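You operate a simulated robot arm through the tools that you are given. There is no shell and no other tool. Be economical: measure what you need, move in short steps, check, and stop when the job is done.

You are at the controls of a simulated robot arm. One attempt, no reset.

TASK
Lower the cradle, roll the cart to the white line and brake it.
Fine: the cradle comes down before the cart rolls; the coil stays in the cradle.
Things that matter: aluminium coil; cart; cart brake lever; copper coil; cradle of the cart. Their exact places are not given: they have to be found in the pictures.

The check looks at the end state, three seconds after you hand in, the way a careful person would. Anything else that was tipped, shoved, dropped, spilled or broken makes it a failure.

THE ROBOT
A 6-joint arm with a fingered hand on a trunk, on a base that drives. Base frame: it is fixed to the floor where the robot stands at the start and does not move with it; the origin is under the middle of the robot, x ahead of it, y to its left, z up. Lengths are in mm, angles in rad, forces in N, time in s.
With the tool pointing down near the work surface it reaches from about 160 to 340 mm from the robot's upright axis, wherever it stands. Its first joint turns from -2.897 to 2.897 rad. Places, roughly: cart [500, 300, 400]; cart brake lever [200, 600, 800]; copper coil [1750, -750, 250]; cradle of the cart [700, 400, 400]. Payload 3.1 kg.
The tool frame sits at the grasp point between the pads (the TCP): z along the fingers, y along the line on which they close. The tips reach 22 mm beyond it. The gripper opens to 132 mm. The gripper's body begins 60 mm behind the TCP. The gripper is a hand of 4 fingers: y runs from the thumb to the fingers, the wrist lies at [0, 0, -218] in the tool frame, and closing takes about 1.5 s.
Orientation is that of the tool frame in the base frame, as a unit quaternion [x, y, z, w]. With the fingers straight down and closing along the base's y, the tool's x points along the base's -x, its y along +y and its z along -z.

THE INTERFACE
- The arm moves only by the tool move_arm. Its arguments are lists of equal length, an entry for each row: "linear": the shift along the tool's x, y, z in mm, a list of three; "rotation": the turn, a rotation vector about the tool's x, y, z in rad, a list of three. In form: {"linear": [[x, y, z], ...], "rotation": [[wx, wy, wz], ...]}. A call has 1 to 20 rows; each row shifts and turns the commanded pose from where the row before left it, along the tool's axes as they then stand. "fingers" is the gripper command, from -1 (shut) to 1 (fully open), values between in proportion, set as the call begins (left out, the last holds). Each row takes 0.2 s and may step no farther than 50 mm and 0.15 rad from the row before; otherwise, or with a gripper value out of range, the whole call is refused. A pose out of reach is approached as far as the arm can. The call stops where the force on the tool passes 90 N (or 10 N more than at its start, if that is more) or the arm is blocked; 0.2 s more then pass. The fingers move at their own pace (about 153 mm/s each) and stop on an object; they squeeze with about 26 N. The grip force told is the motor's: it shows also when the fingers shut on nothing. Time passes only in rows, and 0.2 s behind the last, so rows that do not move let the fingers close. It gives the time, the measured TCP pose, the force on the tool (base axes), the opening and the grip force at its end, in the units of the frame above (readings bear some noise), with the torque about the TCP (base axes, N m) and any sound that the robot's microphone picked up.
- Cameras (640 x 400 px; columns grow to the right, rows downward): "scene" is now at [-29.8, 98.9, 1546.1]; the picture's right is [-0.85, -0.53, 0.00], its down [-0.49, 0.79, -0.36] and it looks along [0.19, -0.31, -0.93] (base axes); focal length 214 px, centre (320, 200). "wrist" rides on the gripper at [53, -53, -84] in the tool frame; the picture's right is [0.71, 0.71, 0.00], its down [-0.53, 0.53, -0.67] and it looks along [-0.47, 0.47, 0.74] (tool axes); focal length 247 px, centre (320, 200).
- capture(camera): a new picture of that camera. No time passes.
- slide_trunk(by): slides the trunk up (or, below 0, down) by that many mm; the arm and the scene camera ride with it, the base frame stays. It gives what a move gives, with no picture.
- roll_base(legs): drives the robot by 1 to 6 legs, each [ahead, left, turn to the left] in mm, mm and rad, along the robot's own axes; the way and the turn of a leg run together, so that a leg with both is an arc; at most 1500 mm and 3.142 rad a leg. The arm and the cameras ride along, it lands a little off, and it stops where it bumps. It gives what a move gives.
- curl_fingers(finger1, finger2, finger3, thumb_bend): sets how far each is bent, from 0 (flat) to 100 (curled in); at 30 the hand is open as for a grip, at 70 the pads meet at the TCP. One left out holds its place. A second passes; each finger stops where it meets its share of the squeeze, and holds until it gets a number again. A gripper value or a shape takes the hand back. It gives what a move gives, with no picture; readings hold the bend of each and the force on the fingers (four entries, about 0 where the hand has none), thumb and palm.
- set_grasp(shape): the hand has 4 fingers and takes this shape, open, in about a second: jaw (thumb against the fingers, like two jaws); tri (thumb and two fingers); tip (a fingertip pinch); poke (one finger out to press); point (the index stretched); flat (the hand flat); cup (the hand cupped); fist (a fist). The gripper value then closes the fingers along that shape, each until it touches; the sizes above hold for jaw. It gives what a move gives, with no picture.
- pan_tilt(pan, tilt): turns the head with the scene camera to pan (to the left, within 2.705 rad either way) and tilt (down, from -0.506 to 1.204), counted from straight ahead of the robot. It gives what a move gives.
- locate(camera, pixels): for up to 12 pixels [column, row] of the newest picture of that camera ("zoom" is the newest enlarged one), the place [x, y, z] in the base frame of the surface seen there, good to about 2 mm. No time passes.
- zoom(camera, box): a new picture of the part [left, top, right, bottom] of that camera's present view, enlarged. No time passes.
- job_done(): hands the job in; it is judged then, once.

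Go step by step. Measure first, check grasps and placings, and put right what went wrong. The budget is 80 turns and 52 pictures, counting those below and the enlarged ones. Unless the task says otherwise, let go and move clear before handing in, and close with one line.

The tools are called by a JSON object that holds its "method" and its "body". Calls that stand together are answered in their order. move_arm: Moves the arm, as the interface text tells. Its arguments: {"type":"object","properties":{"linear":{"type":"array"},"rotation":{"type":"array"},"fingers":{"type":"number"}},"required":["linear","rotation"]} The other tools are called the same way: slide_trunk (by) slides the trunk up or down; set_grasp (shape) gives the hand a shape; curl_fingers (finger1, finger2, finger3, thumb_bend) moves the fingers one by one; roll_base (legs) drives the base; pan_tilt (pan, tilt) turns the head that bears the scene camera; capture (camera) takes a picture; locate (camera, pixels) gives the place of the surface under pixels of a picture; zoom (camera, box) takes an enlarged picture of a part of a camera's view; job_done () hands the job in.

At the start:

```text
time: 0.0
ee_pos: [88.3, 261.2, 1249.2]
tool_rot: [0.0, 1.0, 0.001, 0.0]
contact_force: [-0.5, -0.2, -0.3]
torque: [0.02, 0.0, 0.01]
grip_width: 131.9
finger_force: 0.1
shape: jaw
bend: [30.0, 30.0, 30.0, 30.0]
finger forces: [0.1, 0.0, 0.1, 0.0, 0.0, 0.0]
trunk travel left (down, up): [-250.0, 136.0]
robot x, y, heading: [-1.1, 1.0, -0.001]
head pan, tilt: [-1.011, 1.201]
```

scene: 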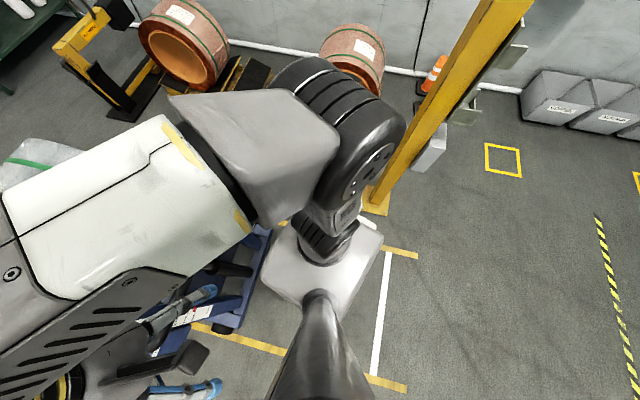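
wrist: 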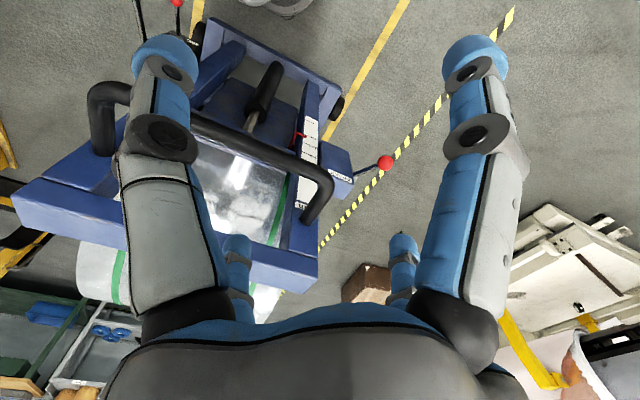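

The wrist picture shows a blue cart with an aluminium coil and two red knobs (around (385,163) and (178,3)). I'll turn the head toward the cart.

{"method": "pan_tilt", "body": {"pan": 0.5, "tilt": 0.9}}

{"method": "capture", "body": {"camera": "scene"}}

{"method": "locate", "body": {"camera": "wrist", "pixels": [[385, 163], [178, 3], [316, 210], [100, 95], [270, 75], [330, 160], [240, 210], [300, 130], [320, 245], [375, 55], [410, 130], [298, 137]]}}

```text
time: 1.6
ee_pos: [89.1, 260.8, 1248.6]
tool_rot: [0.0, 1.0, 0.0, 0.0]
contact_force: [-0.2, -0.3, 0.4]
torque: [-0.02, -0.02, -0.02]
grip_width: 131.6
finger_force: 0.0
shape: jaw
bend: [30.0, 30.0, 30.0, 30.0]
finger forces: [0.0, 0.0, 0.0, 0.0, 0.0, 0.0]
trunk travel left (down, up): [-250.0, 136.0]
robot x, y, heading: [2.6, 0.5, 0.003]
head pan, tilt: [0.499, 0.901]
```

```text
49 pictures are left
```

scene: 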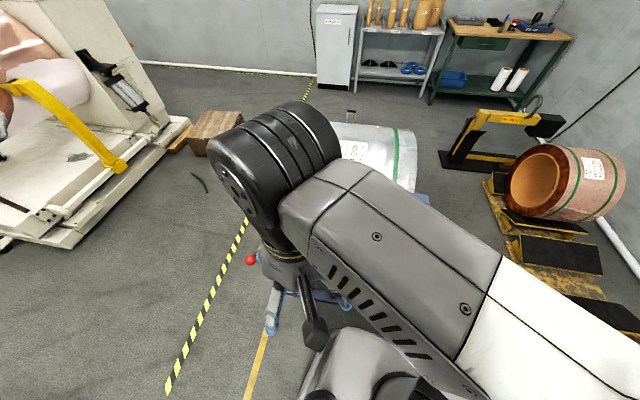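

```text
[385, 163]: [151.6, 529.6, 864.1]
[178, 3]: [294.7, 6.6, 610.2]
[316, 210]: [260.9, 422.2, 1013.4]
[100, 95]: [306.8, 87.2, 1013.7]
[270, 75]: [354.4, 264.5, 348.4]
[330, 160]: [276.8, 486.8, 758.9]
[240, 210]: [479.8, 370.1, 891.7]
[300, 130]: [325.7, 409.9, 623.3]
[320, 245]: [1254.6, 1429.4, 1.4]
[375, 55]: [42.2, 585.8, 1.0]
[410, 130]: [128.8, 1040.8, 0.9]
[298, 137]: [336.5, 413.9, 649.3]
```

The red knobs are at about (152,530,864) and (295,7,610), and the handle bar at z≈1013. I'll enlarge the wrist view of the cart, and look at the white line from the original head direction.

{"method": "zoom", "body": {"camera": "wrist", "box": [60, 0, 420, 225]}}

{"method": "pan_tilt", "body": {"pan": -0.9, "tilt": 0.85}}

{"method": "capture", "body": {"camera": "scene"}}

```text
1.78 times, centred on (240, 112) of wrist
```

zoom: 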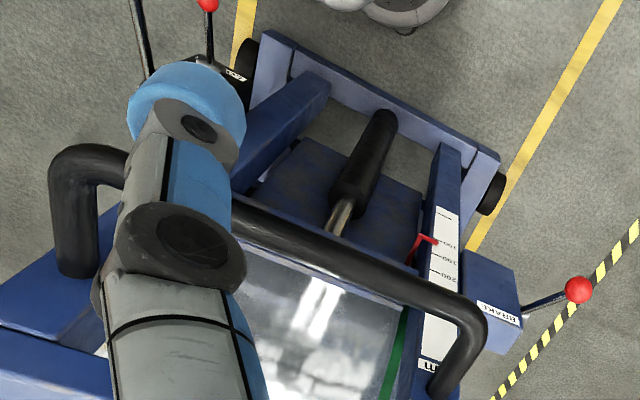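

```text
time: 3.1
ee_pos: [89.0, 260.5, 1249.0]
tool_rot: [0.0, 1.0, 0.0, 0.001]
contact_force: [-0.1, -0.1, 0.6]
torque: [-0.01, 0.01, -0.02]
grip_width: 132.0
finger_force: 0.1
shape: jaw
bend: [30.0, 30.0, 30.0, 30.0]
finger forces: [0.0, 0.0, 0.1, 0.0, 0.0, 0.0]
trunk travel left (down, up): [-250.0, 136.0]
robot x, y, heading: [1.1, 2.2, -0.001]
head pan, tilt: [-0.901, 0.85]
```

```text
47 pictures are left
```

scene: 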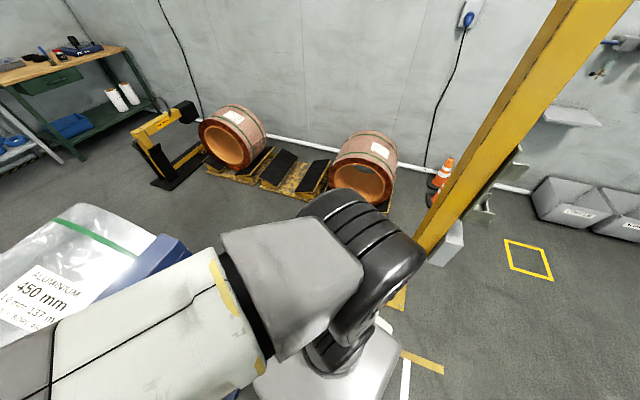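

The left knob sits at a box marked BRAKE, and a height scale with a red pointer is on the left upright. I need the line positions and the free floor behind me.

{"method": "locate", "body": {"camera": "scene", "pixels": [[405, 370], [403, 395], [425, 361], [395, 298], [385, 325], [430, 235], [60, 290]]}}

{"method": "locate", "body": {"camera": "zoom", "pixels": [[208, 4], [238, 30], [140, 30], [235, 74], [490, 195], [478, 240], [600, 20], [380, 130], [280, 60], [490, 160], [440, 238], [490, 305]]}}

{"method": "pan_tilt", "body": {"pan": -2.2, "tilt": 0.8}}

{"method": "capture", "body": {"camera": "scene"}}

```text
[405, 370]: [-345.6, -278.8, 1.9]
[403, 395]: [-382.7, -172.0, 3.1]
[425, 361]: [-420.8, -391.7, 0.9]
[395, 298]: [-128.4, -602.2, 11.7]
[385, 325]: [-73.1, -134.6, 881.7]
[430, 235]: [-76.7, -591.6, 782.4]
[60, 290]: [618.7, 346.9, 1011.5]
```

```text
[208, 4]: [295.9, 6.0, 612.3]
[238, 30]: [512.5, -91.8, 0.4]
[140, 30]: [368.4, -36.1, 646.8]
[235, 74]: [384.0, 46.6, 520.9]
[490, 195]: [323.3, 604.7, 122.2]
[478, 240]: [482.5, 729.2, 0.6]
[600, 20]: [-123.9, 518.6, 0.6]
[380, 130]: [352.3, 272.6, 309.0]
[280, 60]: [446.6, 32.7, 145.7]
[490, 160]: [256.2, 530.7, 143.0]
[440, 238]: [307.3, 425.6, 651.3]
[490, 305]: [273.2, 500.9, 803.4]
```

```text
time: 4.6
ee_pos: [88.3, 260.5, 1248.9]
tool_rot: [-0.001, 1.0, 0.0, 0.001]
contact_force: [-0.1, -0.2, -0.6]
torque: [0.01, -0.02, -0.01]
grip_width: 132.1
finger_force: 0.0
shape: jaw
bend: [30.0, 30.0, 30.0, 30.0]
finger forces: [0.0, 0.1, 0.0, 0.0, 0.0, 0.0]
trunk travel left (down, up): [-250.0, 136.0]
robot x, y, heading: [-2.7, 2.4, 0.001]
head pan, tilt: [-2.201, 0.799]
```

```text
46 pictures are left
```

scene: 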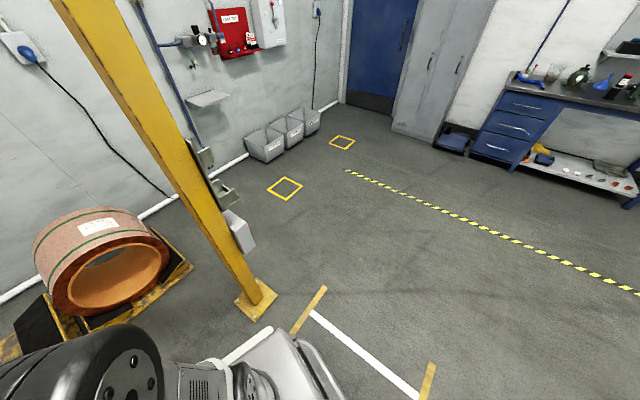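

The white line runs (312,312)-(415,395) behind me, and I stand between it and the cart. So the cart is to be pulled backward by its handle; measure the line.

{"method": "locate", "body": {"camera": "scene", "pixels": [[312, 312], [365, 354], [416, 397], [325, 290], [300, 325], [433, 365], [425, 395], [245, 345], [255, 300], [345, 170], [615, 286]]}}

{"method": "pan_tilt", "body": {"pan": 2.4, "tilt": 0.9}}

{"method": "capture", "body": {"camera": "scene"}}

```text
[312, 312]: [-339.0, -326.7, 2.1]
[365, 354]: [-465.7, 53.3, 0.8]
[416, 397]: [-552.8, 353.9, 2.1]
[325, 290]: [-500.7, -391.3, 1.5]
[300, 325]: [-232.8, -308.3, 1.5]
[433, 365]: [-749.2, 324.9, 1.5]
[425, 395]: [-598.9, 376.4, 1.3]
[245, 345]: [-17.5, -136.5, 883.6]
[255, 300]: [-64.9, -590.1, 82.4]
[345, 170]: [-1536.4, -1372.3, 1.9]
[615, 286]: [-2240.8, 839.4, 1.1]
```

```text
time: 8.3
ee_pos: [88.3, 260.2, 1248.3]
tool_rot: [0.0, 1.0, 0.001, 0.0]
contact_force: [-0.6, 1.2, 0.0]
torque: [-0.01, 0.0, -0.02]
grip_width: 131.8
finger_force: 0.1
shape: jaw
bend: [30.0, 30.0, 30.0, 30.0]
finger forces: [0.0, 0.0, 0.0, 0.0, 0.1, 0.0]
trunk travel left (down, up): [-250.0, 136.0]
robot x, y, heading: [-2.5, -3.0, -0.0]
head pan, tilt: [2.4, 0.901]
```

```text
45 pictures are left
```

scene: 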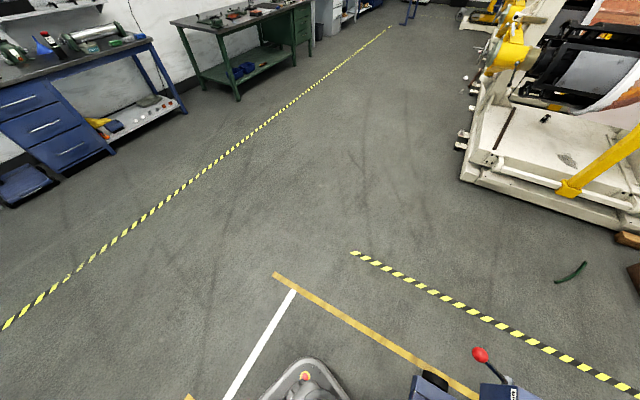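

Lane heading is ≈0.305 rad and the white line lies at u≈-424 along it; the cart's near end is at u≈400. I'll back off along the lane, square to the cart, to get an overview.

{"method": "roll_base", "body": {"legs": [[-400, 0, 0], [0, 0, 0.305]]}}

{"method": "pan_tilt", "body": {"pan": 0.0, "tilt": 0.6}}

{"method": "capture", "body": {"camera": "scene"}}

{"method": "capture", "body": {"camera": "wrist"}}

```text
time: 11.7
ee_pos: [-394.3, 273.1, 1248.3]
tool_rot: [-0.152, 0.988, 0.0, 0.0]
contact_force: [0.0, 0.0, 0.1]
torque: [-0.01, 0.02, 0.03]
grip_width: 131.9
finger_force: 0.0
shape: jaw
bend: [30.0, 30.0, 30.0, 30.0]
finger forces: [0.1, 0.0, 0.0, 0.1, 0.0, 0.0]
trunk travel left (down, up): [-250.0, 136.0]
robot x, y, heading: [-400.8, 1.0, 0.307]
head pan, tilt: [2.4, 0.901]
```

```text
time: 13.9
ee_pos: [-393.7, 272.4, 1248.7]
tool_rot: [-0.152, 0.988, 0.0, 0.0]
contact_force: [-0.8, -0.9, 0.1]
torque: [0.02, -0.03, 0.02]
grip_width: 131.9
finger_force: 0.0
shape: jaw
bend: [30.0, 30.0, 30.0, 30.0]
finger forces: [0.0, 0.1, 0.1, 0.1, 0.1, 0.0]
trunk travel left (down, up): [-250.0, 136.0]
robot x, y, heading: [-397.1, -0.4, 0.306]
head pan, tilt: [0.0, 0.6]
```

```text
44 pictures are left
```

scene: 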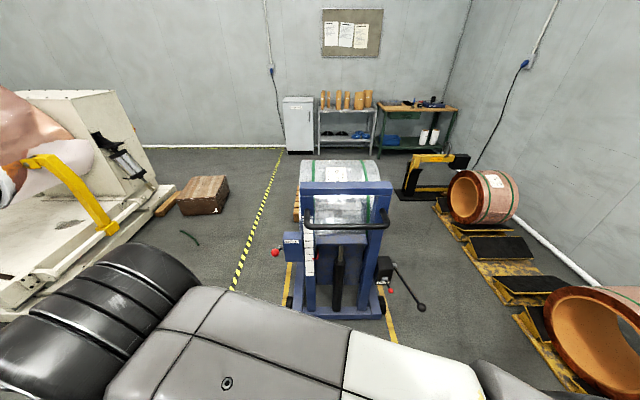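

```text
43 pictures are left
```

wrist: 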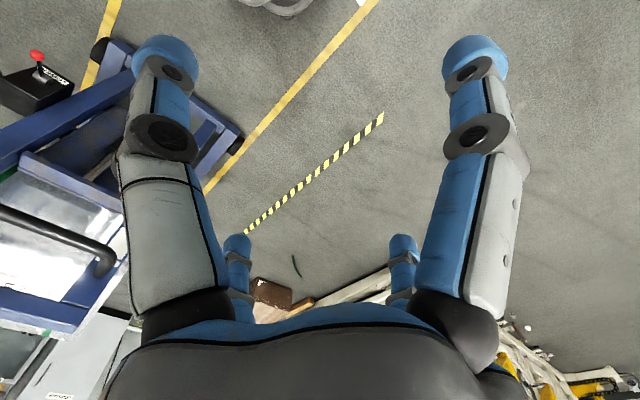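

Good overview: cart at (345,230) with brake box on the left, and a pump box with red knob and black lever on the right. Enlarge.

{"method": "zoom", "body": {"camera": "scene", "box": [260, 150, 440, 320]}}

{"method": "zoom", "body": {"camera": "scene", "box": [360, 240, 430, 320]}}

{"method": "zoom", "body": {"camera": "scene", "box": [265, 210, 335, 290]}}

```text
2.35 times, centred on (350, 235) of scene
```

zoom: 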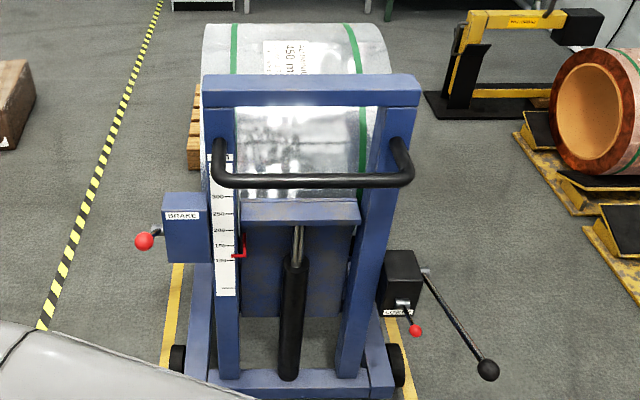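

```text
5.00 times, centred on (395, 280) of scene
```

zoom: 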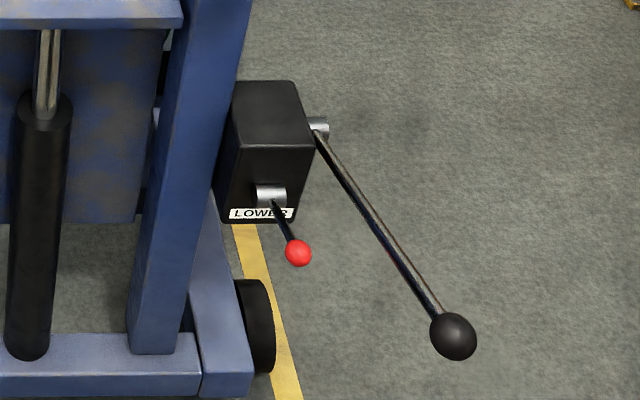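

```text
5.00 times, centred on (300, 250) of scene
```

zoom: 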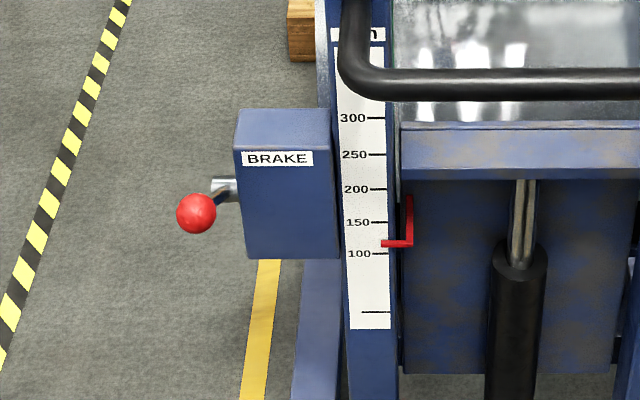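

The gauge pointer reads ≈115; the valve marked LOWER has a red knob, the pump lever a black one. Locate details.

{"method": "zoom", "body": {"camera": "scene", "box": [360, 240, 430, 320]}}

{"method": "locate", "body": {"camera": "zoom", "pixels": [[298, 252], [283, 222], [272, 195], [262, 150], [240, 200], [300, 160], [265, 105], [320, 130], [385, 240], [452, 336], [262, 325], [180, 330]]}}

{"method": "locate", "body": {"camera": "scene", "pixels": [[275, 253], [282, 250], [292, 250], [303, 237], [318, 243], [345, 227], [308, 222], [384, 222], [345, 187], [345, 308], [290, 300], [372, 315]]}}

```text
5.00 times, centred on (395, 280) of scene
```

zoom: 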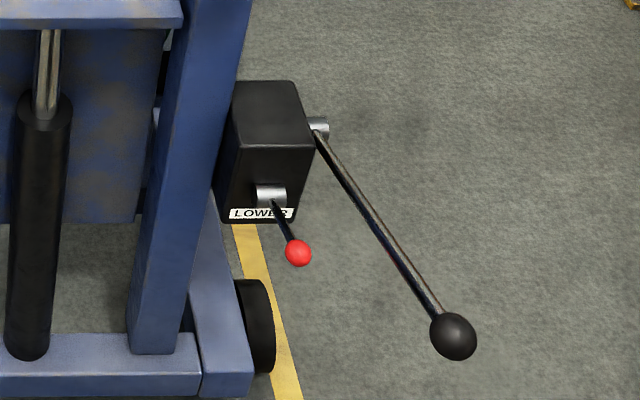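

```text
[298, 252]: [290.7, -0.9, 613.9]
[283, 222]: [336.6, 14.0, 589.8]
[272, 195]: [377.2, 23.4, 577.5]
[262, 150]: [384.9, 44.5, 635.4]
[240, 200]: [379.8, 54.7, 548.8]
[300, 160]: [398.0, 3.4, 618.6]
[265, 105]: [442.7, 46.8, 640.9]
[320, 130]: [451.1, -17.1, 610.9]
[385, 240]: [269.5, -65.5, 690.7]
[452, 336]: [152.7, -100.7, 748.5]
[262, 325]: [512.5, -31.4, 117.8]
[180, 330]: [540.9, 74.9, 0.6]
```

```text
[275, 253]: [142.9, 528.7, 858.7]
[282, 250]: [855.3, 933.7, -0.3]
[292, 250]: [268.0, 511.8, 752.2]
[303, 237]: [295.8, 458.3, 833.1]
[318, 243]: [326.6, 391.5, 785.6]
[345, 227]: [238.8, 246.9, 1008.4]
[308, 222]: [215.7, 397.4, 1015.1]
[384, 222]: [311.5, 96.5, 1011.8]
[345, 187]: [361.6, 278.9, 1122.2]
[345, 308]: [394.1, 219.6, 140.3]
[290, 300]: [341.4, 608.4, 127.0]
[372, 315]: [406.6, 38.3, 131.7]
```

LOWER lever: pivot ≈(377,23,577), knob (291,-1,614), so it points at me and up, and is meant to be pushed down. I'll swing the arm to the right front and turn the hand (thumb side toward me) while still clear of the cart.

{"method": "move_arm", "body": {"linear": [[-36, -27, 0], [-36, -27, 0], [-36, -27, 0], [-36, -27, 0], [0, -48, 0], [0, -48, 0], [0, -48, 0], [0, -48, 0], [0, -48, 0], [0, -48, 0]], "rotation": [[0, 0, 0], [0, 0, 0], [0, 0, 0], [0, 0, 0], [0, 0, 0], [0, 0, 0], [0, 0, 0], [0, 0, 0], [0, 0, 0], [0, 0, 0]], "fingers": -1}}

{"method": "move_arm", "body": {"linear": [[0, 0, 0], [0, 0, 0], [0, 0, 0], [0, 0, 0], [0, 0, 0], [0, 0, 0], [0, 0, 0], [0, 0, 0], [0, 0, 0], [0, 0, 0], [0, 0, 0]], "rotation": [[0, 0, 0.1428], [0, 0, 0.1428], [0, 0, 0.1428], [0, 0, 0.1428], [0, 0, 0.1428], [0, 0, 0.1428], [0, 0, 0.1428], [0, 0, 0.1428], [0, 0, 0.1428], [0, 0, 0.1428], [0, 0, 0.1428]]}}

{"method": "capture", "body": {"camera": "scene"}}

```text
time: 16.1
ee_pos: [-136.6, -62.4, 1249.3]
tool_rot: [-0.153, 0.988, 0.0, 0.0]
contact_force: [-0.4, -0.2, 0.6]
torque: [0.02, -0.03, 0.0]
grip_width: 0.0
finger_force: 26.0
shape: jaw
bend: [70.0, 70.0, 70.0, 70.0]
finger forces: [0.1, 0.0, 0.0, 0.0, 0.0, 0.0]
trunk travel left (down, up): [-250.0, 136.0]
robot x, y, heading: [-401.3, -5.3, 0.306]
head pan, tilt: [0.0, 0.6]
```

```text
time: 18.5
ee_pos: [-136.4, -60.5, 1247.6]
tool_rot: [0.592, 0.806, 0.0, 0.0]
contact_force: [0.7, 0.0, -1.5]
torque: [0.01, -0.02, -0.04]
grip_width: 0.0
finger_force: 26.2
shape: jaw
bend: [70.0, 70.0, 70.0, 70.0]
finger forces: [0.0, 0.0, 0.0, 0.1, 0.0, 0.1]
trunk travel left (down, up): [-250.0, 136.0]
robot x, y, heading: [-399.7, -1.9, 0.305]
head pan, tilt: [0.0, 0.6]
```

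```text
38 pictures are left
```

scene: 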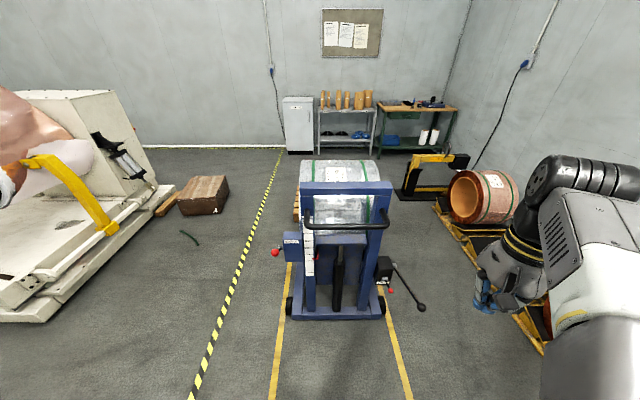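

Clear view now, hand turned as wanted. Measure the brake lever, cart base front and gauge with this view.

{"method": "zoom", "body": {"camera": "scene", "box": [265, 215, 335, 260]}}

{"method": "locate", "body": {"camera": "scene", "pixels": [[292, 316], [381, 316], [338, 313], [289, 306], [382, 305], [340, 318], [421, 307], [390, 291]]}}

```text
8.89 times, centred on (300, 238) of scene
```

zoom: 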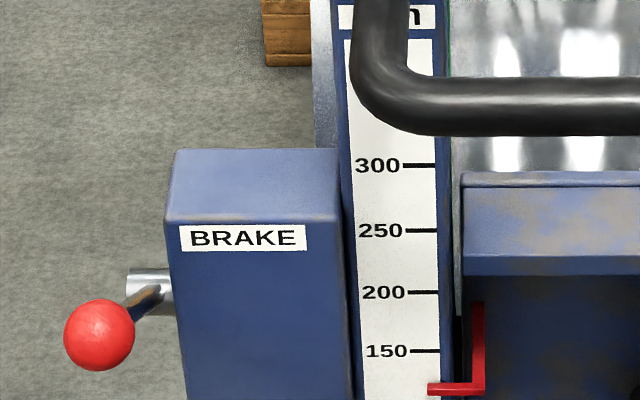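

```text
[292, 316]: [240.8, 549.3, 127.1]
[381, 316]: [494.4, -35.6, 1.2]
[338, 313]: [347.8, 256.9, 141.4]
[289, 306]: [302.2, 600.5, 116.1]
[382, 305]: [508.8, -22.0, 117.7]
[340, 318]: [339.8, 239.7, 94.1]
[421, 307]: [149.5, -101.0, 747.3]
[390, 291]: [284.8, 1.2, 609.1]
```

{"method": "locate", "body": {"camera": "zoom", "pixels": [[98, 332], [150, 300], [145, 280], [165, 290], [240, 310], [255, 200], [465, 390], [430, 380], [425, 352], [415, 293], [700, 100], [560, 105]]}}

{"method": "roll_base", "body": {"legs": [[372, -68, 0]]}}

{"method": "capture", "body": {"camera": "wrist"}}

```text
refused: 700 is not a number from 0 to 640
```

```text
time: 20.9
ee_pos: [233.6, -14.0, 1247.8]
tool_rot: [0.591, 0.807, 0.0, 0.001]
contact_force: [0.3, -0.1, 0.1]
torque: [0.02, 0.04, 0.01]
grip_width: 0.2
finger_force: 26.3
shape: jaw
bend: [70.0, 70.0, 70.0, 70.0]
finger forces: [0.0, 0.0, 0.0, 0.0, 0.0, 0.1]
trunk travel left (down, up): [-250.0, 136.0]
robot x, y, heading: [-30.7, 47.6, 0.308]
head pan, tilt: [0.0, 0.6]
```

```text
36 pictures are left
```

wrist: 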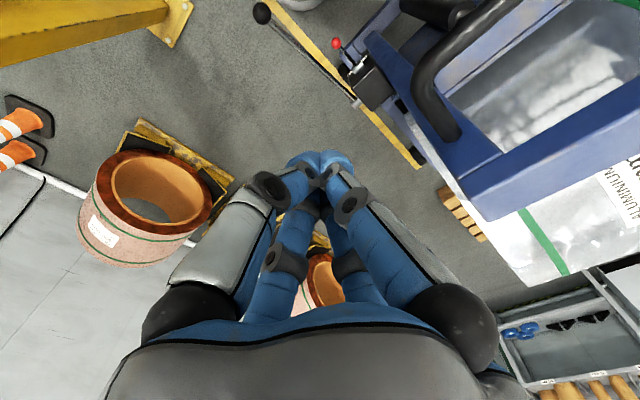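

TCP is now at u≈219, v≈-84, right beside the LOWER knob's lateral position (u≈277, v≈-88). Move ahead ~50 and lower with the trunk, then look.

{"method": "move_arm", "body": {"linear": [[0, 26, 0], [0, 26, 0]], "rotation": [[0, 0, 0], [0, 0, 0]]}}

{"method": "slide_trunk", "body": {"by": -230}}

{"method": "capture", "body": {"camera": "wrist"}}

{"method": "pan_tilt", "body": {"pan": -0.5, "tilt": 0.7}}

{"method": "capture", "body": {"camera": "scene"}}

```text
time: 21.5
ee_pos: [284.8, -0.6, 1248.1]
tool_rot: [0.591, 0.807, 0.0, 0.0]
contact_force: [0.0, 0.6, -0.3]
torque: [0.0, 0.03, -0.01]
grip_width: 0.1
finger_force: 25.6
shape: jaw
bend: [70.0, 70.0, 70.0, 70.0]
finger forces: [0.0, 0.0, 0.0, 0.0, 0.0, 0.0]
trunk travel left (down, up): [-250.0, 136.0]
robot x, y, heading: [-26.2, 44.8, 0.307]
head pan, tilt: [0.0, 0.6]
```

```text
time: 23.9
ee_pos: [283.9, 0.1, 1019.3]
tool_rot: [0.591, 0.807, 0.0, 0.0]
contact_force: [0.4, 0.3, -0.1]
torque: [0.0, 0.01, 0.01]
grip_width: 0.1
finger_force: 26.2
shape: jaw
bend: [70.0, 70.0, 70.0, 70.0]
finger forces: [0.1, 0.1, 0.0, 0.0, 0.0, 0.1]
trunk travel left (down, up): [-20.0, 366.0]
robot x, y, heading: [-31.8, 45.3, 0.309]
head pan, tilt: [0.0, 0.6]
```

```text
35 pictures are left
```

wrist: 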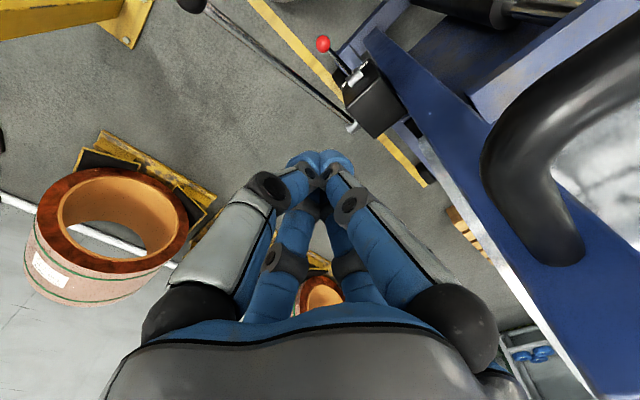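

```text
time: 24.9
ee_pos: [283.1, 0.1, 1016.5]
tool_rot: [0.59, 0.807, 0.0, 0.0]
contact_force: [0.5, 0.2, 0.9]
torque: [-0.02, 0.02, 0.03]
grip_width: 0.0
finger_force: 26.0
shape: jaw
bend: [70.0, 70.0, 70.0, 70.0]
finger forces: [0.0, 0.0, 0.0, 0.0, 0.0, 0.1]
trunk travel left (down, up): [-20.0, 366.0]
robot x, y, heading: [-27.4, 46.3, 0.306]
head pan, tilt: [-0.499, 0.7]
```

```text
34 pictures are left
```

scene: 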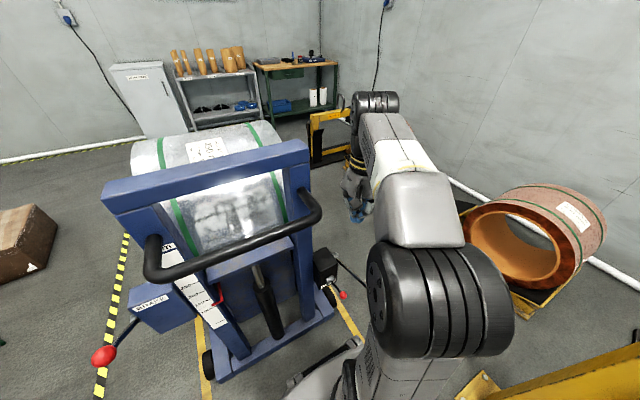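

The TCP is above the LOWER knob with the pump lever off to its right. Descend 220 mm and check.

{"method": "move_arm", "body": {"linear": [[0, 0, 45], [0, 0, 45], [0, 0, 45], [0, 0, 45], [0, 0, 40]], "rotation": [[0, 0, 0], [0, 0, 0], [0, 0, 0], [0, 0, 0], [0, 0, 0]]}}

{"method": "capture", "body": {"camera": "wrist"}}

{"method": "capture", "body": {"camera": "scene"}}

```text
time: 26.1
ee_pos: [284.8, 0.6, 795.1]
tool_rot: [0.591, 0.807, 0.0, 0.0]
contact_force: [-0.2, -0.2, -0.6]
torque: [0.01, 0.01, 0.02]
grip_width: 0.1
finger_force: 26.3
shape: jaw
bend: [70.0, 70.0, 70.0, 70.0]
finger forces: [0.0, 0.0, 0.0, 0.0, 0.0, 0.0]
trunk travel left (down, up): [-20.0, 366.0]
robot x, y, heading: [-30.0, 42.8, 0.309]
head pan, tilt: [-0.499, 0.7]
```

```text
33 pictures are left
```

wrist: 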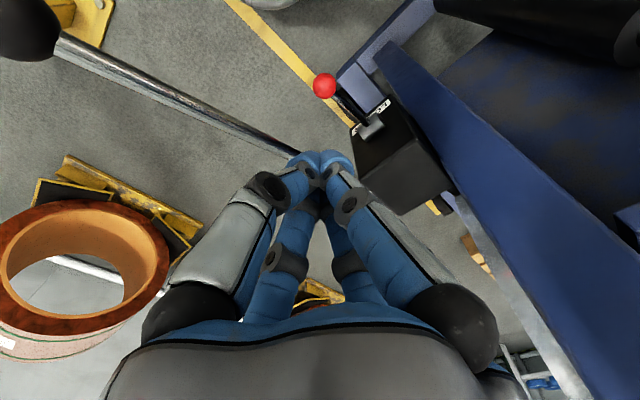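

```text
32 pictures are left
```

scene: 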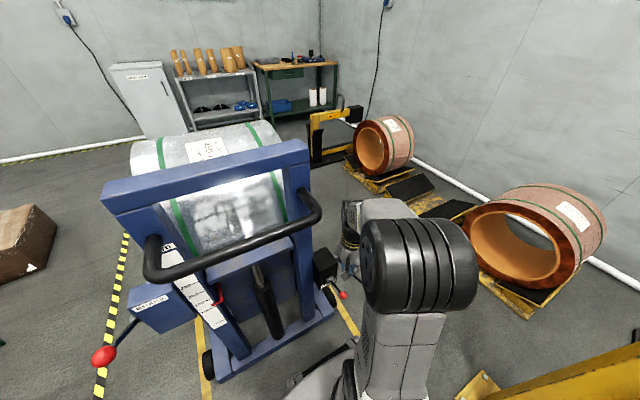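

The knob is at (325,87) beneath the fingertips (320,160). Confirm its position and that of the lever.

{"method": "locate", "body": {"camera": "wrist", "pixels": [[325, 85], [350, 105], [373, 125], [150, 80], [240, 120], [320, 158], [395, 150], [420, 60], [375, 90]]}}

```text
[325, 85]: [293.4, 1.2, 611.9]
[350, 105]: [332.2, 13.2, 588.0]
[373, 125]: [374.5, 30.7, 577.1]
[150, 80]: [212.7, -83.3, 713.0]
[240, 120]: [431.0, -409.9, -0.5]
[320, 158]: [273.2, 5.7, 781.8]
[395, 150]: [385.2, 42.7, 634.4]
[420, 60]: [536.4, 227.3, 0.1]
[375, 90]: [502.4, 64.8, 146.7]
```

Knob centre ≈(u280, v-87, z605), TCP (u272, v-85): good. Descend to just above, then press down in small steps.

{"method": "move_arm", "body": {"linear": [[0, 0, 45], [0, 0, 45], [0, 0, 30], [0, 0, 12], [0, 0, 12], [0, 0, 12], [0, 0, 12]], "rotation": [[0, 0, 0], [0, 0, 0], [0, 0, 0], [0, 0, 0], [0, 0, 0], [0, 0, 0], [0, 0, 0]]}}

{"method": "capture", "body": {"camera": "wrist"}}

{"method": "zoom", "body": {"camera": "scene", "box": [130, 200, 400, 370]}}

```text
time: 27.7
ee_pos: [285.5, -1.3, 629.2]
tool_rot: [0.591, 0.807, -0.001, -0.001]
contact_force: [0.6, 0.2, 3.2]
torque: [0.0, 0.01, -0.01]
grip_width: 0.0
finger_force: 26.3
shape: jaw
bend: [70.0, 70.0, 70.0, 70.0]
finger forces: [0.1, 0.0, 0.0, 0.0, 0.0, 0.1]
trunk travel left (down, up): [-20.0, 366.0]
robot x, y, heading: [-28.7, 48.6, 0.309]
head pan, tilt: [-0.499, 0.7]
```

```text
31 pictures are left
```

wrist: 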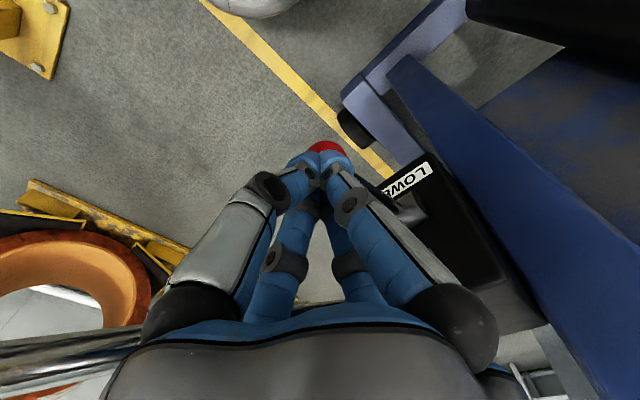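

```text
2.35 times, centred on (265, 285) of scene
```

zoom: 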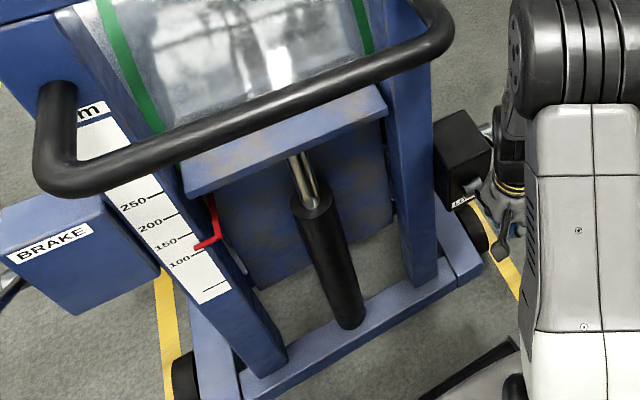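

Contact with the knob begins (3 N). Press down 40 mm in 8 mm steps and watch the gauge.

{"method": "move_arm", "body": {"linear": [[0, 0, 8], [0, 0, 8], [0, 0, 8], [0, 0, 8], [0, 0, 8]], "rotation": [[0, 0, 0], [0, 0, 0], [0, 0, 0], [0, 0, 0], [0, 0, 0]]}}

{"method": "zoom", "body": {"camera": "scene", "box": [130, 200, 400, 370]}}

```text
time: 28.9
ee_pos: [283.7, 0.1, 591.9]
tool_rot: [0.59, 0.807, 0.001, 0.004]
contact_force: [-0.4, 3.1, 35.8]
torque: [0.02, -0.25, 0.02]
grip_width: 0.0
finger_force: 26.1
shape: jaw
bend: [70.0, 70.0, 70.0, 70.0]
finger forces: [0.0, 81.3, 0.1, 0.1, 0.1, 0.0]
trunk travel left (down, up): [-20.0, 366.0]
robot x, y, heading: [-28.4, 43.9, 0.307]
head pan, tilt: [-0.499, 0.7]
```

```text
2.35 times, centred on (265, 285) of scene
```

zoom: 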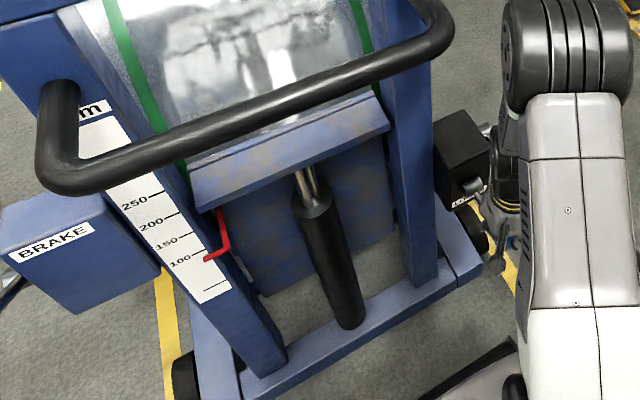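

The pointer has dropped to just below the 100 mark, so the lever lowers the cradle. Hold it for some seconds.

{"method": "move_arm", "body": {"linear": [[0, 0, 3], [0, 0, 0], [0, 0, 0], [0, 0, 0], [0, 0, 0], [0, 0, 0], [0, 0, 0], [0, 0, 0], [0, 0, 0], [0, 0, 0], [0, 0, 0], [0, 0, 0], [0, 0, 0], [0, 0, 0], [0, 0, 0], [0, 0, 0], [0, 0, 0], [0, 0, 0], [0, 0, 0], [0, 0, 0]], "rotation": [[0, 0, 0], [0, 0, 0], [0, 0, 0], [0, 0, 0], [0, 0, 0], [0, 0, 0], [0, 0, 0], [0, 0, 0], [0, 0, 0], [0, 0, 0], [0, 0, 0], [0, 0, 0], [0, 0, 0], [0, 0, 0], [0, 0, 0], [0, 0, 0], [0, 0, 0], [0, 0, 0], [0, 0, 0], [0, 0, 0]]}}

{"method": "zoom", "body": {"camera": "scene", "box": [130, 200, 400, 370]}}

```text
time: 29.5
ee_pos: [288.3, -0.9, 588.7]
tool_rot: [0.59, 0.808, 0.003, 0.006]
contact_force: [1.1, -2.8, 33.4]
torque: [-0.23, -0.16, -0.02]
grip_width: 0.0
finger_force: 26.5
shape: jaw
bend: [70.0, 70.0, 70.0, 70.0]
finger forces: [0.0, 0.0, 60.9, 0.0, 0.0, 0.0]
trunk travel left (down, up): [-20.0, 366.0]
robot x, y, heading: [-24.7, 43.9, 0.311]
head pan, tilt: [-0.499, 0.7]
stopped in row 3: the force on the tool passed its limit at 90 N (the readings are from after the stop); the commanded pose is now the measured one
```

```text
2.35 times, centred on (265, 285) of scene
```

zoom: 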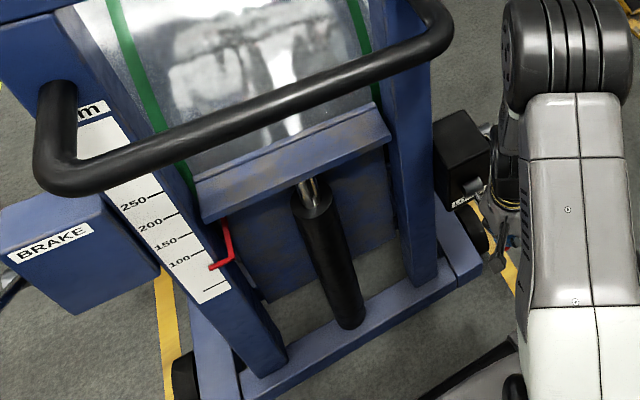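

Pointer keeps sinking; the lever was at its stop. Hold without pushing further.

{"method": "move_arm", "body": {"linear": [[0, 0, 0], [0, 0, 0], [0, 0, 0], [0, 0, 0], [0, 0, 0], [0, 0, 0], [0, 0, 0], [0, 0, 0], [0, 0, 0], [0, 0, 0]], "rotation": [[0, 0, 0], [0, 0, 0], [0, 0, 0], [0, 0, 0], [0, 0, 0], [0, 0, 0], [0, 0, 0], [0, 0, 0], [0, 0, 0], [0, 0, 0]]}}

{"method": "zoom", "body": {"camera": "scene", "box": [130, 200, 400, 370]}}

```text
time: 31.7
ee_pos: [287.6, -0.7, 589.7]
tool_rot: [0.589, 0.808, 0.004, 0.007]
contact_force: [13.5, -10.0, 42.4]
torque: [-0.48, -0.56, -0.02]
grip_width: 0.0
finger_force: 27.0
shape: jaw
bend: [70.0, 70.0, 70.0, 70.0]
finger forces: [0.1, 0.1, 67.5, 0.0, 0.1, 0.0]
trunk travel left (down, up): [-20.0, 366.0]
robot x, y, heading: [-29.9, 44.2, 0.308]
head pan, tilt: [-0.499, 0.7]
```

```text
2.35 times, centred on (265, 285) of scene
```

zoom: 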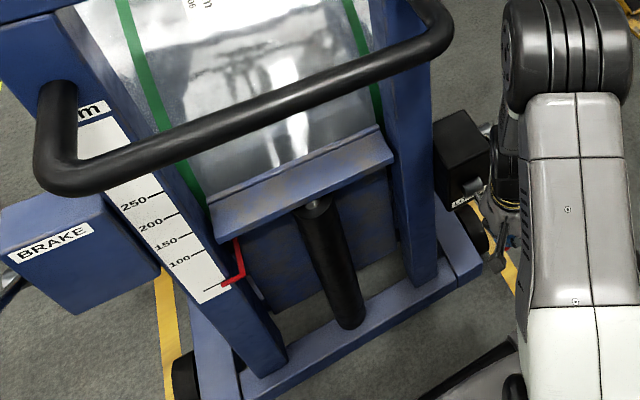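

The pointer is nearly at the bottom mark. Hold 2 s more to be sure it is fully down.

{"method": "move_arm", "body": {"linear": [[0, 0, 0], [0, 0, 0], [0, 0, 0], [0, 0, 0], [0, 0, 0], [0, 0, 0], [0, 0, 0], [0, 0, 0], [0, 0, 0], [0, 0, 0]], "rotation": [[0, 0, 0], [0, 0, 0], [0, 0, 0], [0, 0, 0], [0, 0, 0], [0, 0, 0], [0, 0, 0], [0, 0, 0], [0, 0, 0], [0, 0, 0]]}}

{"method": "zoom", "body": {"camera": "scene", "box": [130, 200, 400, 370]}}

```text
time: 33.9
ee_pos: [289.1, -0.7, 589.6]
tool_rot: [0.59, 0.807, 0.003, 0.007]
contact_force: [13.7, -11.8, 42.1]
torque: [-0.5, -0.5, -0.02]
grip_width: 0.2
finger_force: 26.0
shape: jaw
bend: [70.0, 70.0, 70.0, 70.0]
finger forces: [0.0, 0.0, 67.5, 0.0, 0.0, 0.0]
trunk travel left (down, up): [-20.0, 366.0]
robot x, y, heading: [-31.1, 45.4, 0.312]
head pan, tilt: [-0.499, 0.7]
```

```text
2.35 times, centred on (265, 285) of scene
```

zoom: 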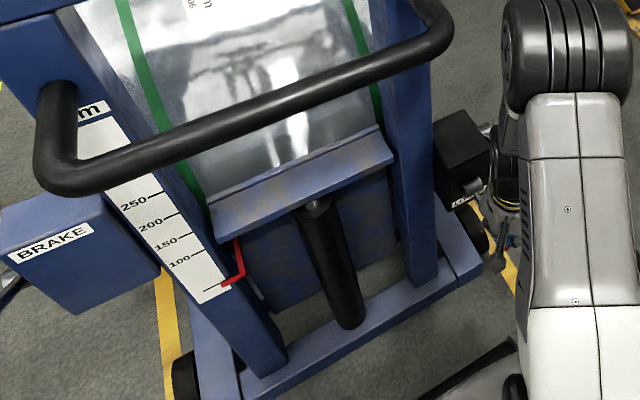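

The pointer has settled on the lowest mark: the cradle is down. Lift the hand straight up.

{"method": "move_arm", "body": {"linear": [[0, 0, -20], [0, 0, -45], [0, 0, -45], [0, 0, -45], [0, 0, -45], [0, 0, -45], [0, 0, -45], [0, 0, -45], [0, 0, -45], [0, 0, -45]], "rotation": [[0, 0, 0], [0, 0, 0], [0, 0, 0], [0, 0, 0], [0, 0, 0], [0, 0, 0], [0, 0, 0], [0, 0, 0], [0, 0, 0], [0, 0, 0]]}}

{"method": "slide_trunk", "body": {"by": 230}}

{"method": "roll_base", "body": {"legs": [[-350, 0, 0]]}}

{"method": "pan_tilt", "body": {"pan": 0.0, "tilt": 0.7}}

{"method": "capture", "body": {"camera": "scene"}}

{"method": "zoom", "body": {"camera": "scene", "box": [230, 150, 400, 320]}}

```text
time: 36.1
ee_pos: [279.9, -0.5, 1014.7]
tool_rot: [0.59, 0.808, 0.002, 0.003]
contact_force: [0.6, -0.1, -0.1]
torque: [-0.03, 0.02, -0.02]
grip_width: 0.2
finger_force: 25.8
shape: jaw
bend: [70.0, 70.0, 70.0, 70.0]
finger forces: [0.0, 0.1, 0.1, 0.0, 0.0, 0.1]
trunk travel left (down, up): [-20.0, 366.0]
robot x, y, heading: [-28.6, 41.2, 0.311]
head pan, tilt: [-0.499, 0.7]
```

```text
time: 38.5
ee_pos: [281.2, 0.3, 1242.7]
tool_rot: [0.59, 0.807, 0.001, 0.004]
contact_force: [-0.1, 0.3, 0.4]
torque: [0.01, 0.0, 0.04]
grip_width: 0.1
finger_force: 25.7
shape: jaw
bend: [70.0, 70.0, 70.0, 70.0]
finger forces: [0.0, 0.1, 0.0, 0.1, 0.0, 0.0]
trunk travel left (down, up): [-250.0, 136.0]
robot x, y, heading: [-27.4, 48.0, 0.31]
head pan, tilt: [-0.499, 0.7]
```

```text
time: 40.8
ee_pos: [-54.8, -105.2, 1242.9]
tool_rot: [0.59, 0.807, 0.003, 0.004]
contact_force: [-0.1, -0.2, 0.0]
torque: [-0.01, -0.02, 0.0]
grip_width: 0.1
finger_force: 25.9
shape: jaw
bend: [70.0, 70.0, 70.0, 70.0]
finger forces: [0.0, 0.1, 0.0, 0.0, 0.0, 0.0]
trunk travel left (down, up): [-250.0, 136.0]
robot x, y, heading: [-362.3, -60.0, 0.309]
head pan, tilt: [-0.499, 0.7]
```

```text
time: 41.7
ee_pos: [-53.7, -106.5, 1243.1]
tool_rot: [0.59, 0.807, 0.002, 0.003]
contact_force: [-0.6, 0.2, 0.0]
torque: [0.04, 0.0, -0.02]
grip_width: 0.0
finger_force: 26.3
shape: jaw
bend: [70.0, 70.0, 70.0, 70.0]
finger forces: [0.0, 0.0, 0.0, 0.0, 0.1, 0.0]
trunk travel left (down, up): [-250.0, 136.0]
robot x, y, heading: [-364.8, -67.8, 0.311]
head pan, tilt: [0.0, 0.7]
```

```text
25 pictures are left
```

scene: 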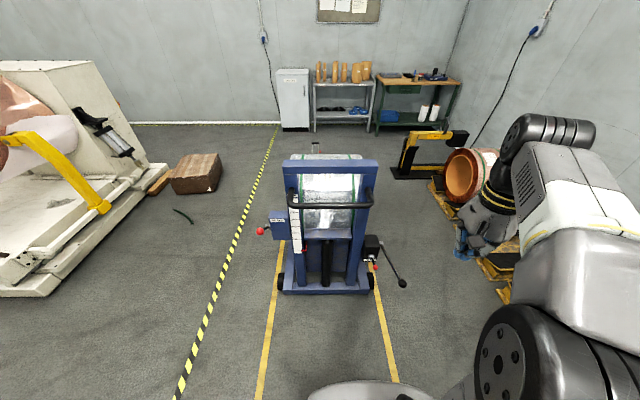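

```text
2.35 times, centred on (315, 235) of scene
```

zoom: 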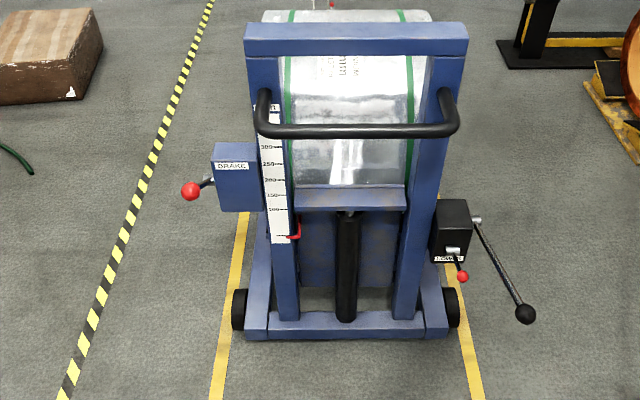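

Cradle down, coil seated, valve sprung back. Now measure cart base, brake lever and handle for the pull.

{"method": "locate", "body": {"camera": "zoom", "pixels": [[255, 332], [440, 331], [240, 310], [452, 307], [350, 329], [285, 131], [430, 131], [355, 131], [190, 191], [207, 181], [235, 200], [347, 310]]}}

{"method": "zoom", "body": {"camera": "scene", "box": [250, 190, 310, 250]}}

```text
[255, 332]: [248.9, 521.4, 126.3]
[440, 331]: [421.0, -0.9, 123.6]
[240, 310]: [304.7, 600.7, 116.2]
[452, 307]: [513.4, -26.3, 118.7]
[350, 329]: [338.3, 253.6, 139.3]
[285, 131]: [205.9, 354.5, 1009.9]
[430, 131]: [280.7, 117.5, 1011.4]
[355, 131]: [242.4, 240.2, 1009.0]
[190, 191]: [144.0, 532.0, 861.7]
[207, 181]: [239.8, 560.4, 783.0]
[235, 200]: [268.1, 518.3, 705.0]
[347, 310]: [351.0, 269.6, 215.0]
```

```text
6.67 times, centred on (280, 220) of scene
```

zoom: 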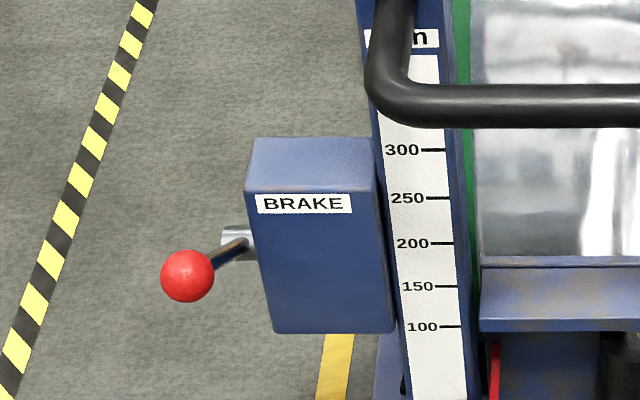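

Base front edge is at u≈398 (line at u≈-423, so ≈820 mm to pull), handle bar at u≈305, v≈0–315, z≈1000. Open the hand, drive in front of the handle, and centre the hand over the bar.

{"method": "move_arm", "body": {"linear": [[0, 0, 0], [33, 0, 0], [33, 0, 0], [33, 0, 0], [31, 0, 0], [0, 0, 0]], "rotation": [[0, 0, 0], [0, 0, 0], [0, 0, 0], [0, 0, 0], [0, 0, 0], [0, 0, 0]], "fingers": 1}}

{"method": "roll_base", "body": {"legs": [[376, 105, 0]]}}

{"method": "capture", "body": {"camera": "wrist"}}

```text
time: 43.1
ee_pos: [-92.2, 17.0, 1243.6]
tool_rot: [0.59, 0.807, 0.003, 0.004]
contact_force: [0.3, 0.3, 1.2]
torque: [0.02, -0.03, 0.0]
grip_width: 131.7
finger_force: 0.1
shape: jaw
bend: [30.0, 30.0, 30.0, 30.0]
finger forces: [0.0, 0.0, 0.1, 0.1, 0.1, 0.1]
trunk travel left (down, up): [-250.0, 136.0]
robot x, y, heading: [-362.7, -64.0, 0.305]
head pan, tilt: [0.0, 0.7]
```

```text
time: 45.5
ee_pos: [235.9, 234.4, 1242.5]
tool_rot: [0.589, 0.808, 0.002, 0.003]
contact_force: [-0.1, -0.4, 0.1]
torque: [-0.01, 0.01, -0.02]
grip_width: 131.9
finger_force: 0.0
shape: jaw
bend: [30.0, 30.0, 30.0, 30.0]
finger forces: [0.0, 0.1, 0.1, 0.0, 0.0, 0.1]
trunk travel left (down, up): [-250.0, 136.0]
robot x, y, heading: [-40.1, 153.7, 0.312]
head pan, tilt: [0.0, 0.7]
```

```text
22 pictures are left
```

wrist: 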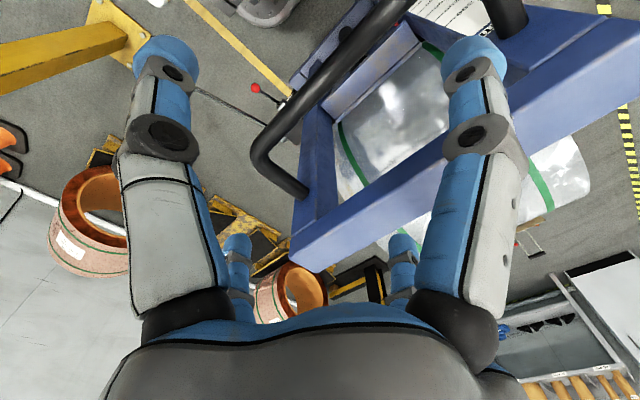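

{"method": "locate", "body": {"camera": "wrist", "pixels": [[340, 75], [350, 82], [330, 68], [300, 120], [312, 128], [288, 112], [270, 165], [375, 45]]}}

```text
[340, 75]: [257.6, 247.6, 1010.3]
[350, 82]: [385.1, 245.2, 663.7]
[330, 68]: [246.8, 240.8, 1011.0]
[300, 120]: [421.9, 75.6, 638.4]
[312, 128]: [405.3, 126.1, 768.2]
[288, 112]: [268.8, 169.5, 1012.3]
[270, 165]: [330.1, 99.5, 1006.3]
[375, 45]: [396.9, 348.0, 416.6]
```

Bar centre ≈ u310, z≈998. Move ahead 14 mm and descend so the bar lies between the fingers.

{"method": "move_arm", "body": {"linear": [[0, 14, 0], [0, 0, 45], [0, 0, 45], [0, 0, 45], [0, 0, 40], [0, 0, 25], [0, 0, 20], [0, 0, 20], [0, 0, 17]], "rotation": [[0, 0, 0], [0, 0, 0], [0, 0, 0], [0, 0, 0], [0, 0, 0], [0, 0, 0], [0, 0, 0], [0, 0, 0], [0, 0, 0]]}}

{"method": "capture", "body": {"camera": "wrist"}}

```text
time: 47.5
ee_pos: [236.6, 231.9, 986.1]
tool_rot: [0.588, 0.809, -0.003, 0.0]
contact_force: [-39.9, -12.5, 19.9]
torque: [0.53, -0.54, 0.8]
grip_width: 131.9
finger_force: 0.1
shape: jaw
bend: [13.0, 30.0, 18.0, 30.0]
finger forces: [25.4, 0.1, 16.3, 0.0, 0.0, 0.0]
trunk travel left (down, up): [-250.0, 136.0]
robot x, y, heading: [-37.3, 155.5, 0.314]
head pan, tilt: [0.0, 0.7]
```

```text
21 pictures are left
```

wrist: 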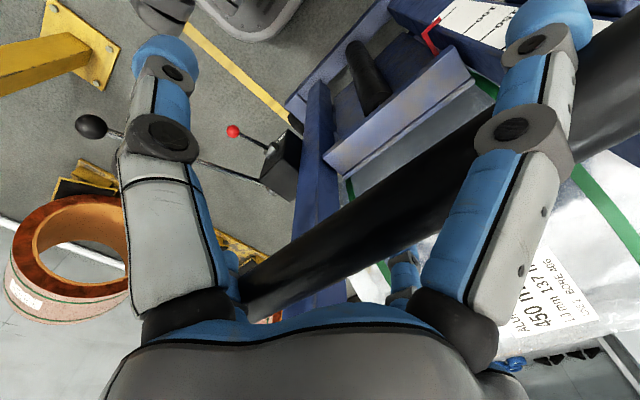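

There's a -40 N push along the lane and two fingers are bent back: the hand was stopped 15 mm short (u≈295). Locate what is touching.

{"method": "locate", "body": {"camera": "wrist", "pixels": [[330, 240], [400, 200], [460, 150], [600, 90], [480, 220], [550, 110], [160, 80], [405, 265], [540, 20], [235, 262], [350, 235], [180, 200]]}}

{"method": "capture", "body": {"camera": "scene"}}

```text
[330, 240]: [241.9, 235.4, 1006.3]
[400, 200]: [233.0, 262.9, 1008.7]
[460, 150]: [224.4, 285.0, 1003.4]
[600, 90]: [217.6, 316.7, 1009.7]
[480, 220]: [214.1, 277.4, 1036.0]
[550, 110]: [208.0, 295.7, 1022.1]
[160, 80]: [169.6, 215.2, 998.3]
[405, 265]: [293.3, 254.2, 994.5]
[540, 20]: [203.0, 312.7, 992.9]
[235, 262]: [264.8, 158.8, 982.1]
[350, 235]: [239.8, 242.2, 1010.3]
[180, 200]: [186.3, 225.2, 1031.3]
```

```text
20 pictures are left
```

scene: 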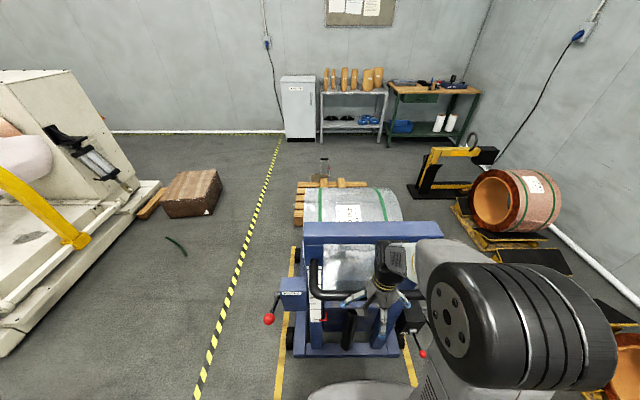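

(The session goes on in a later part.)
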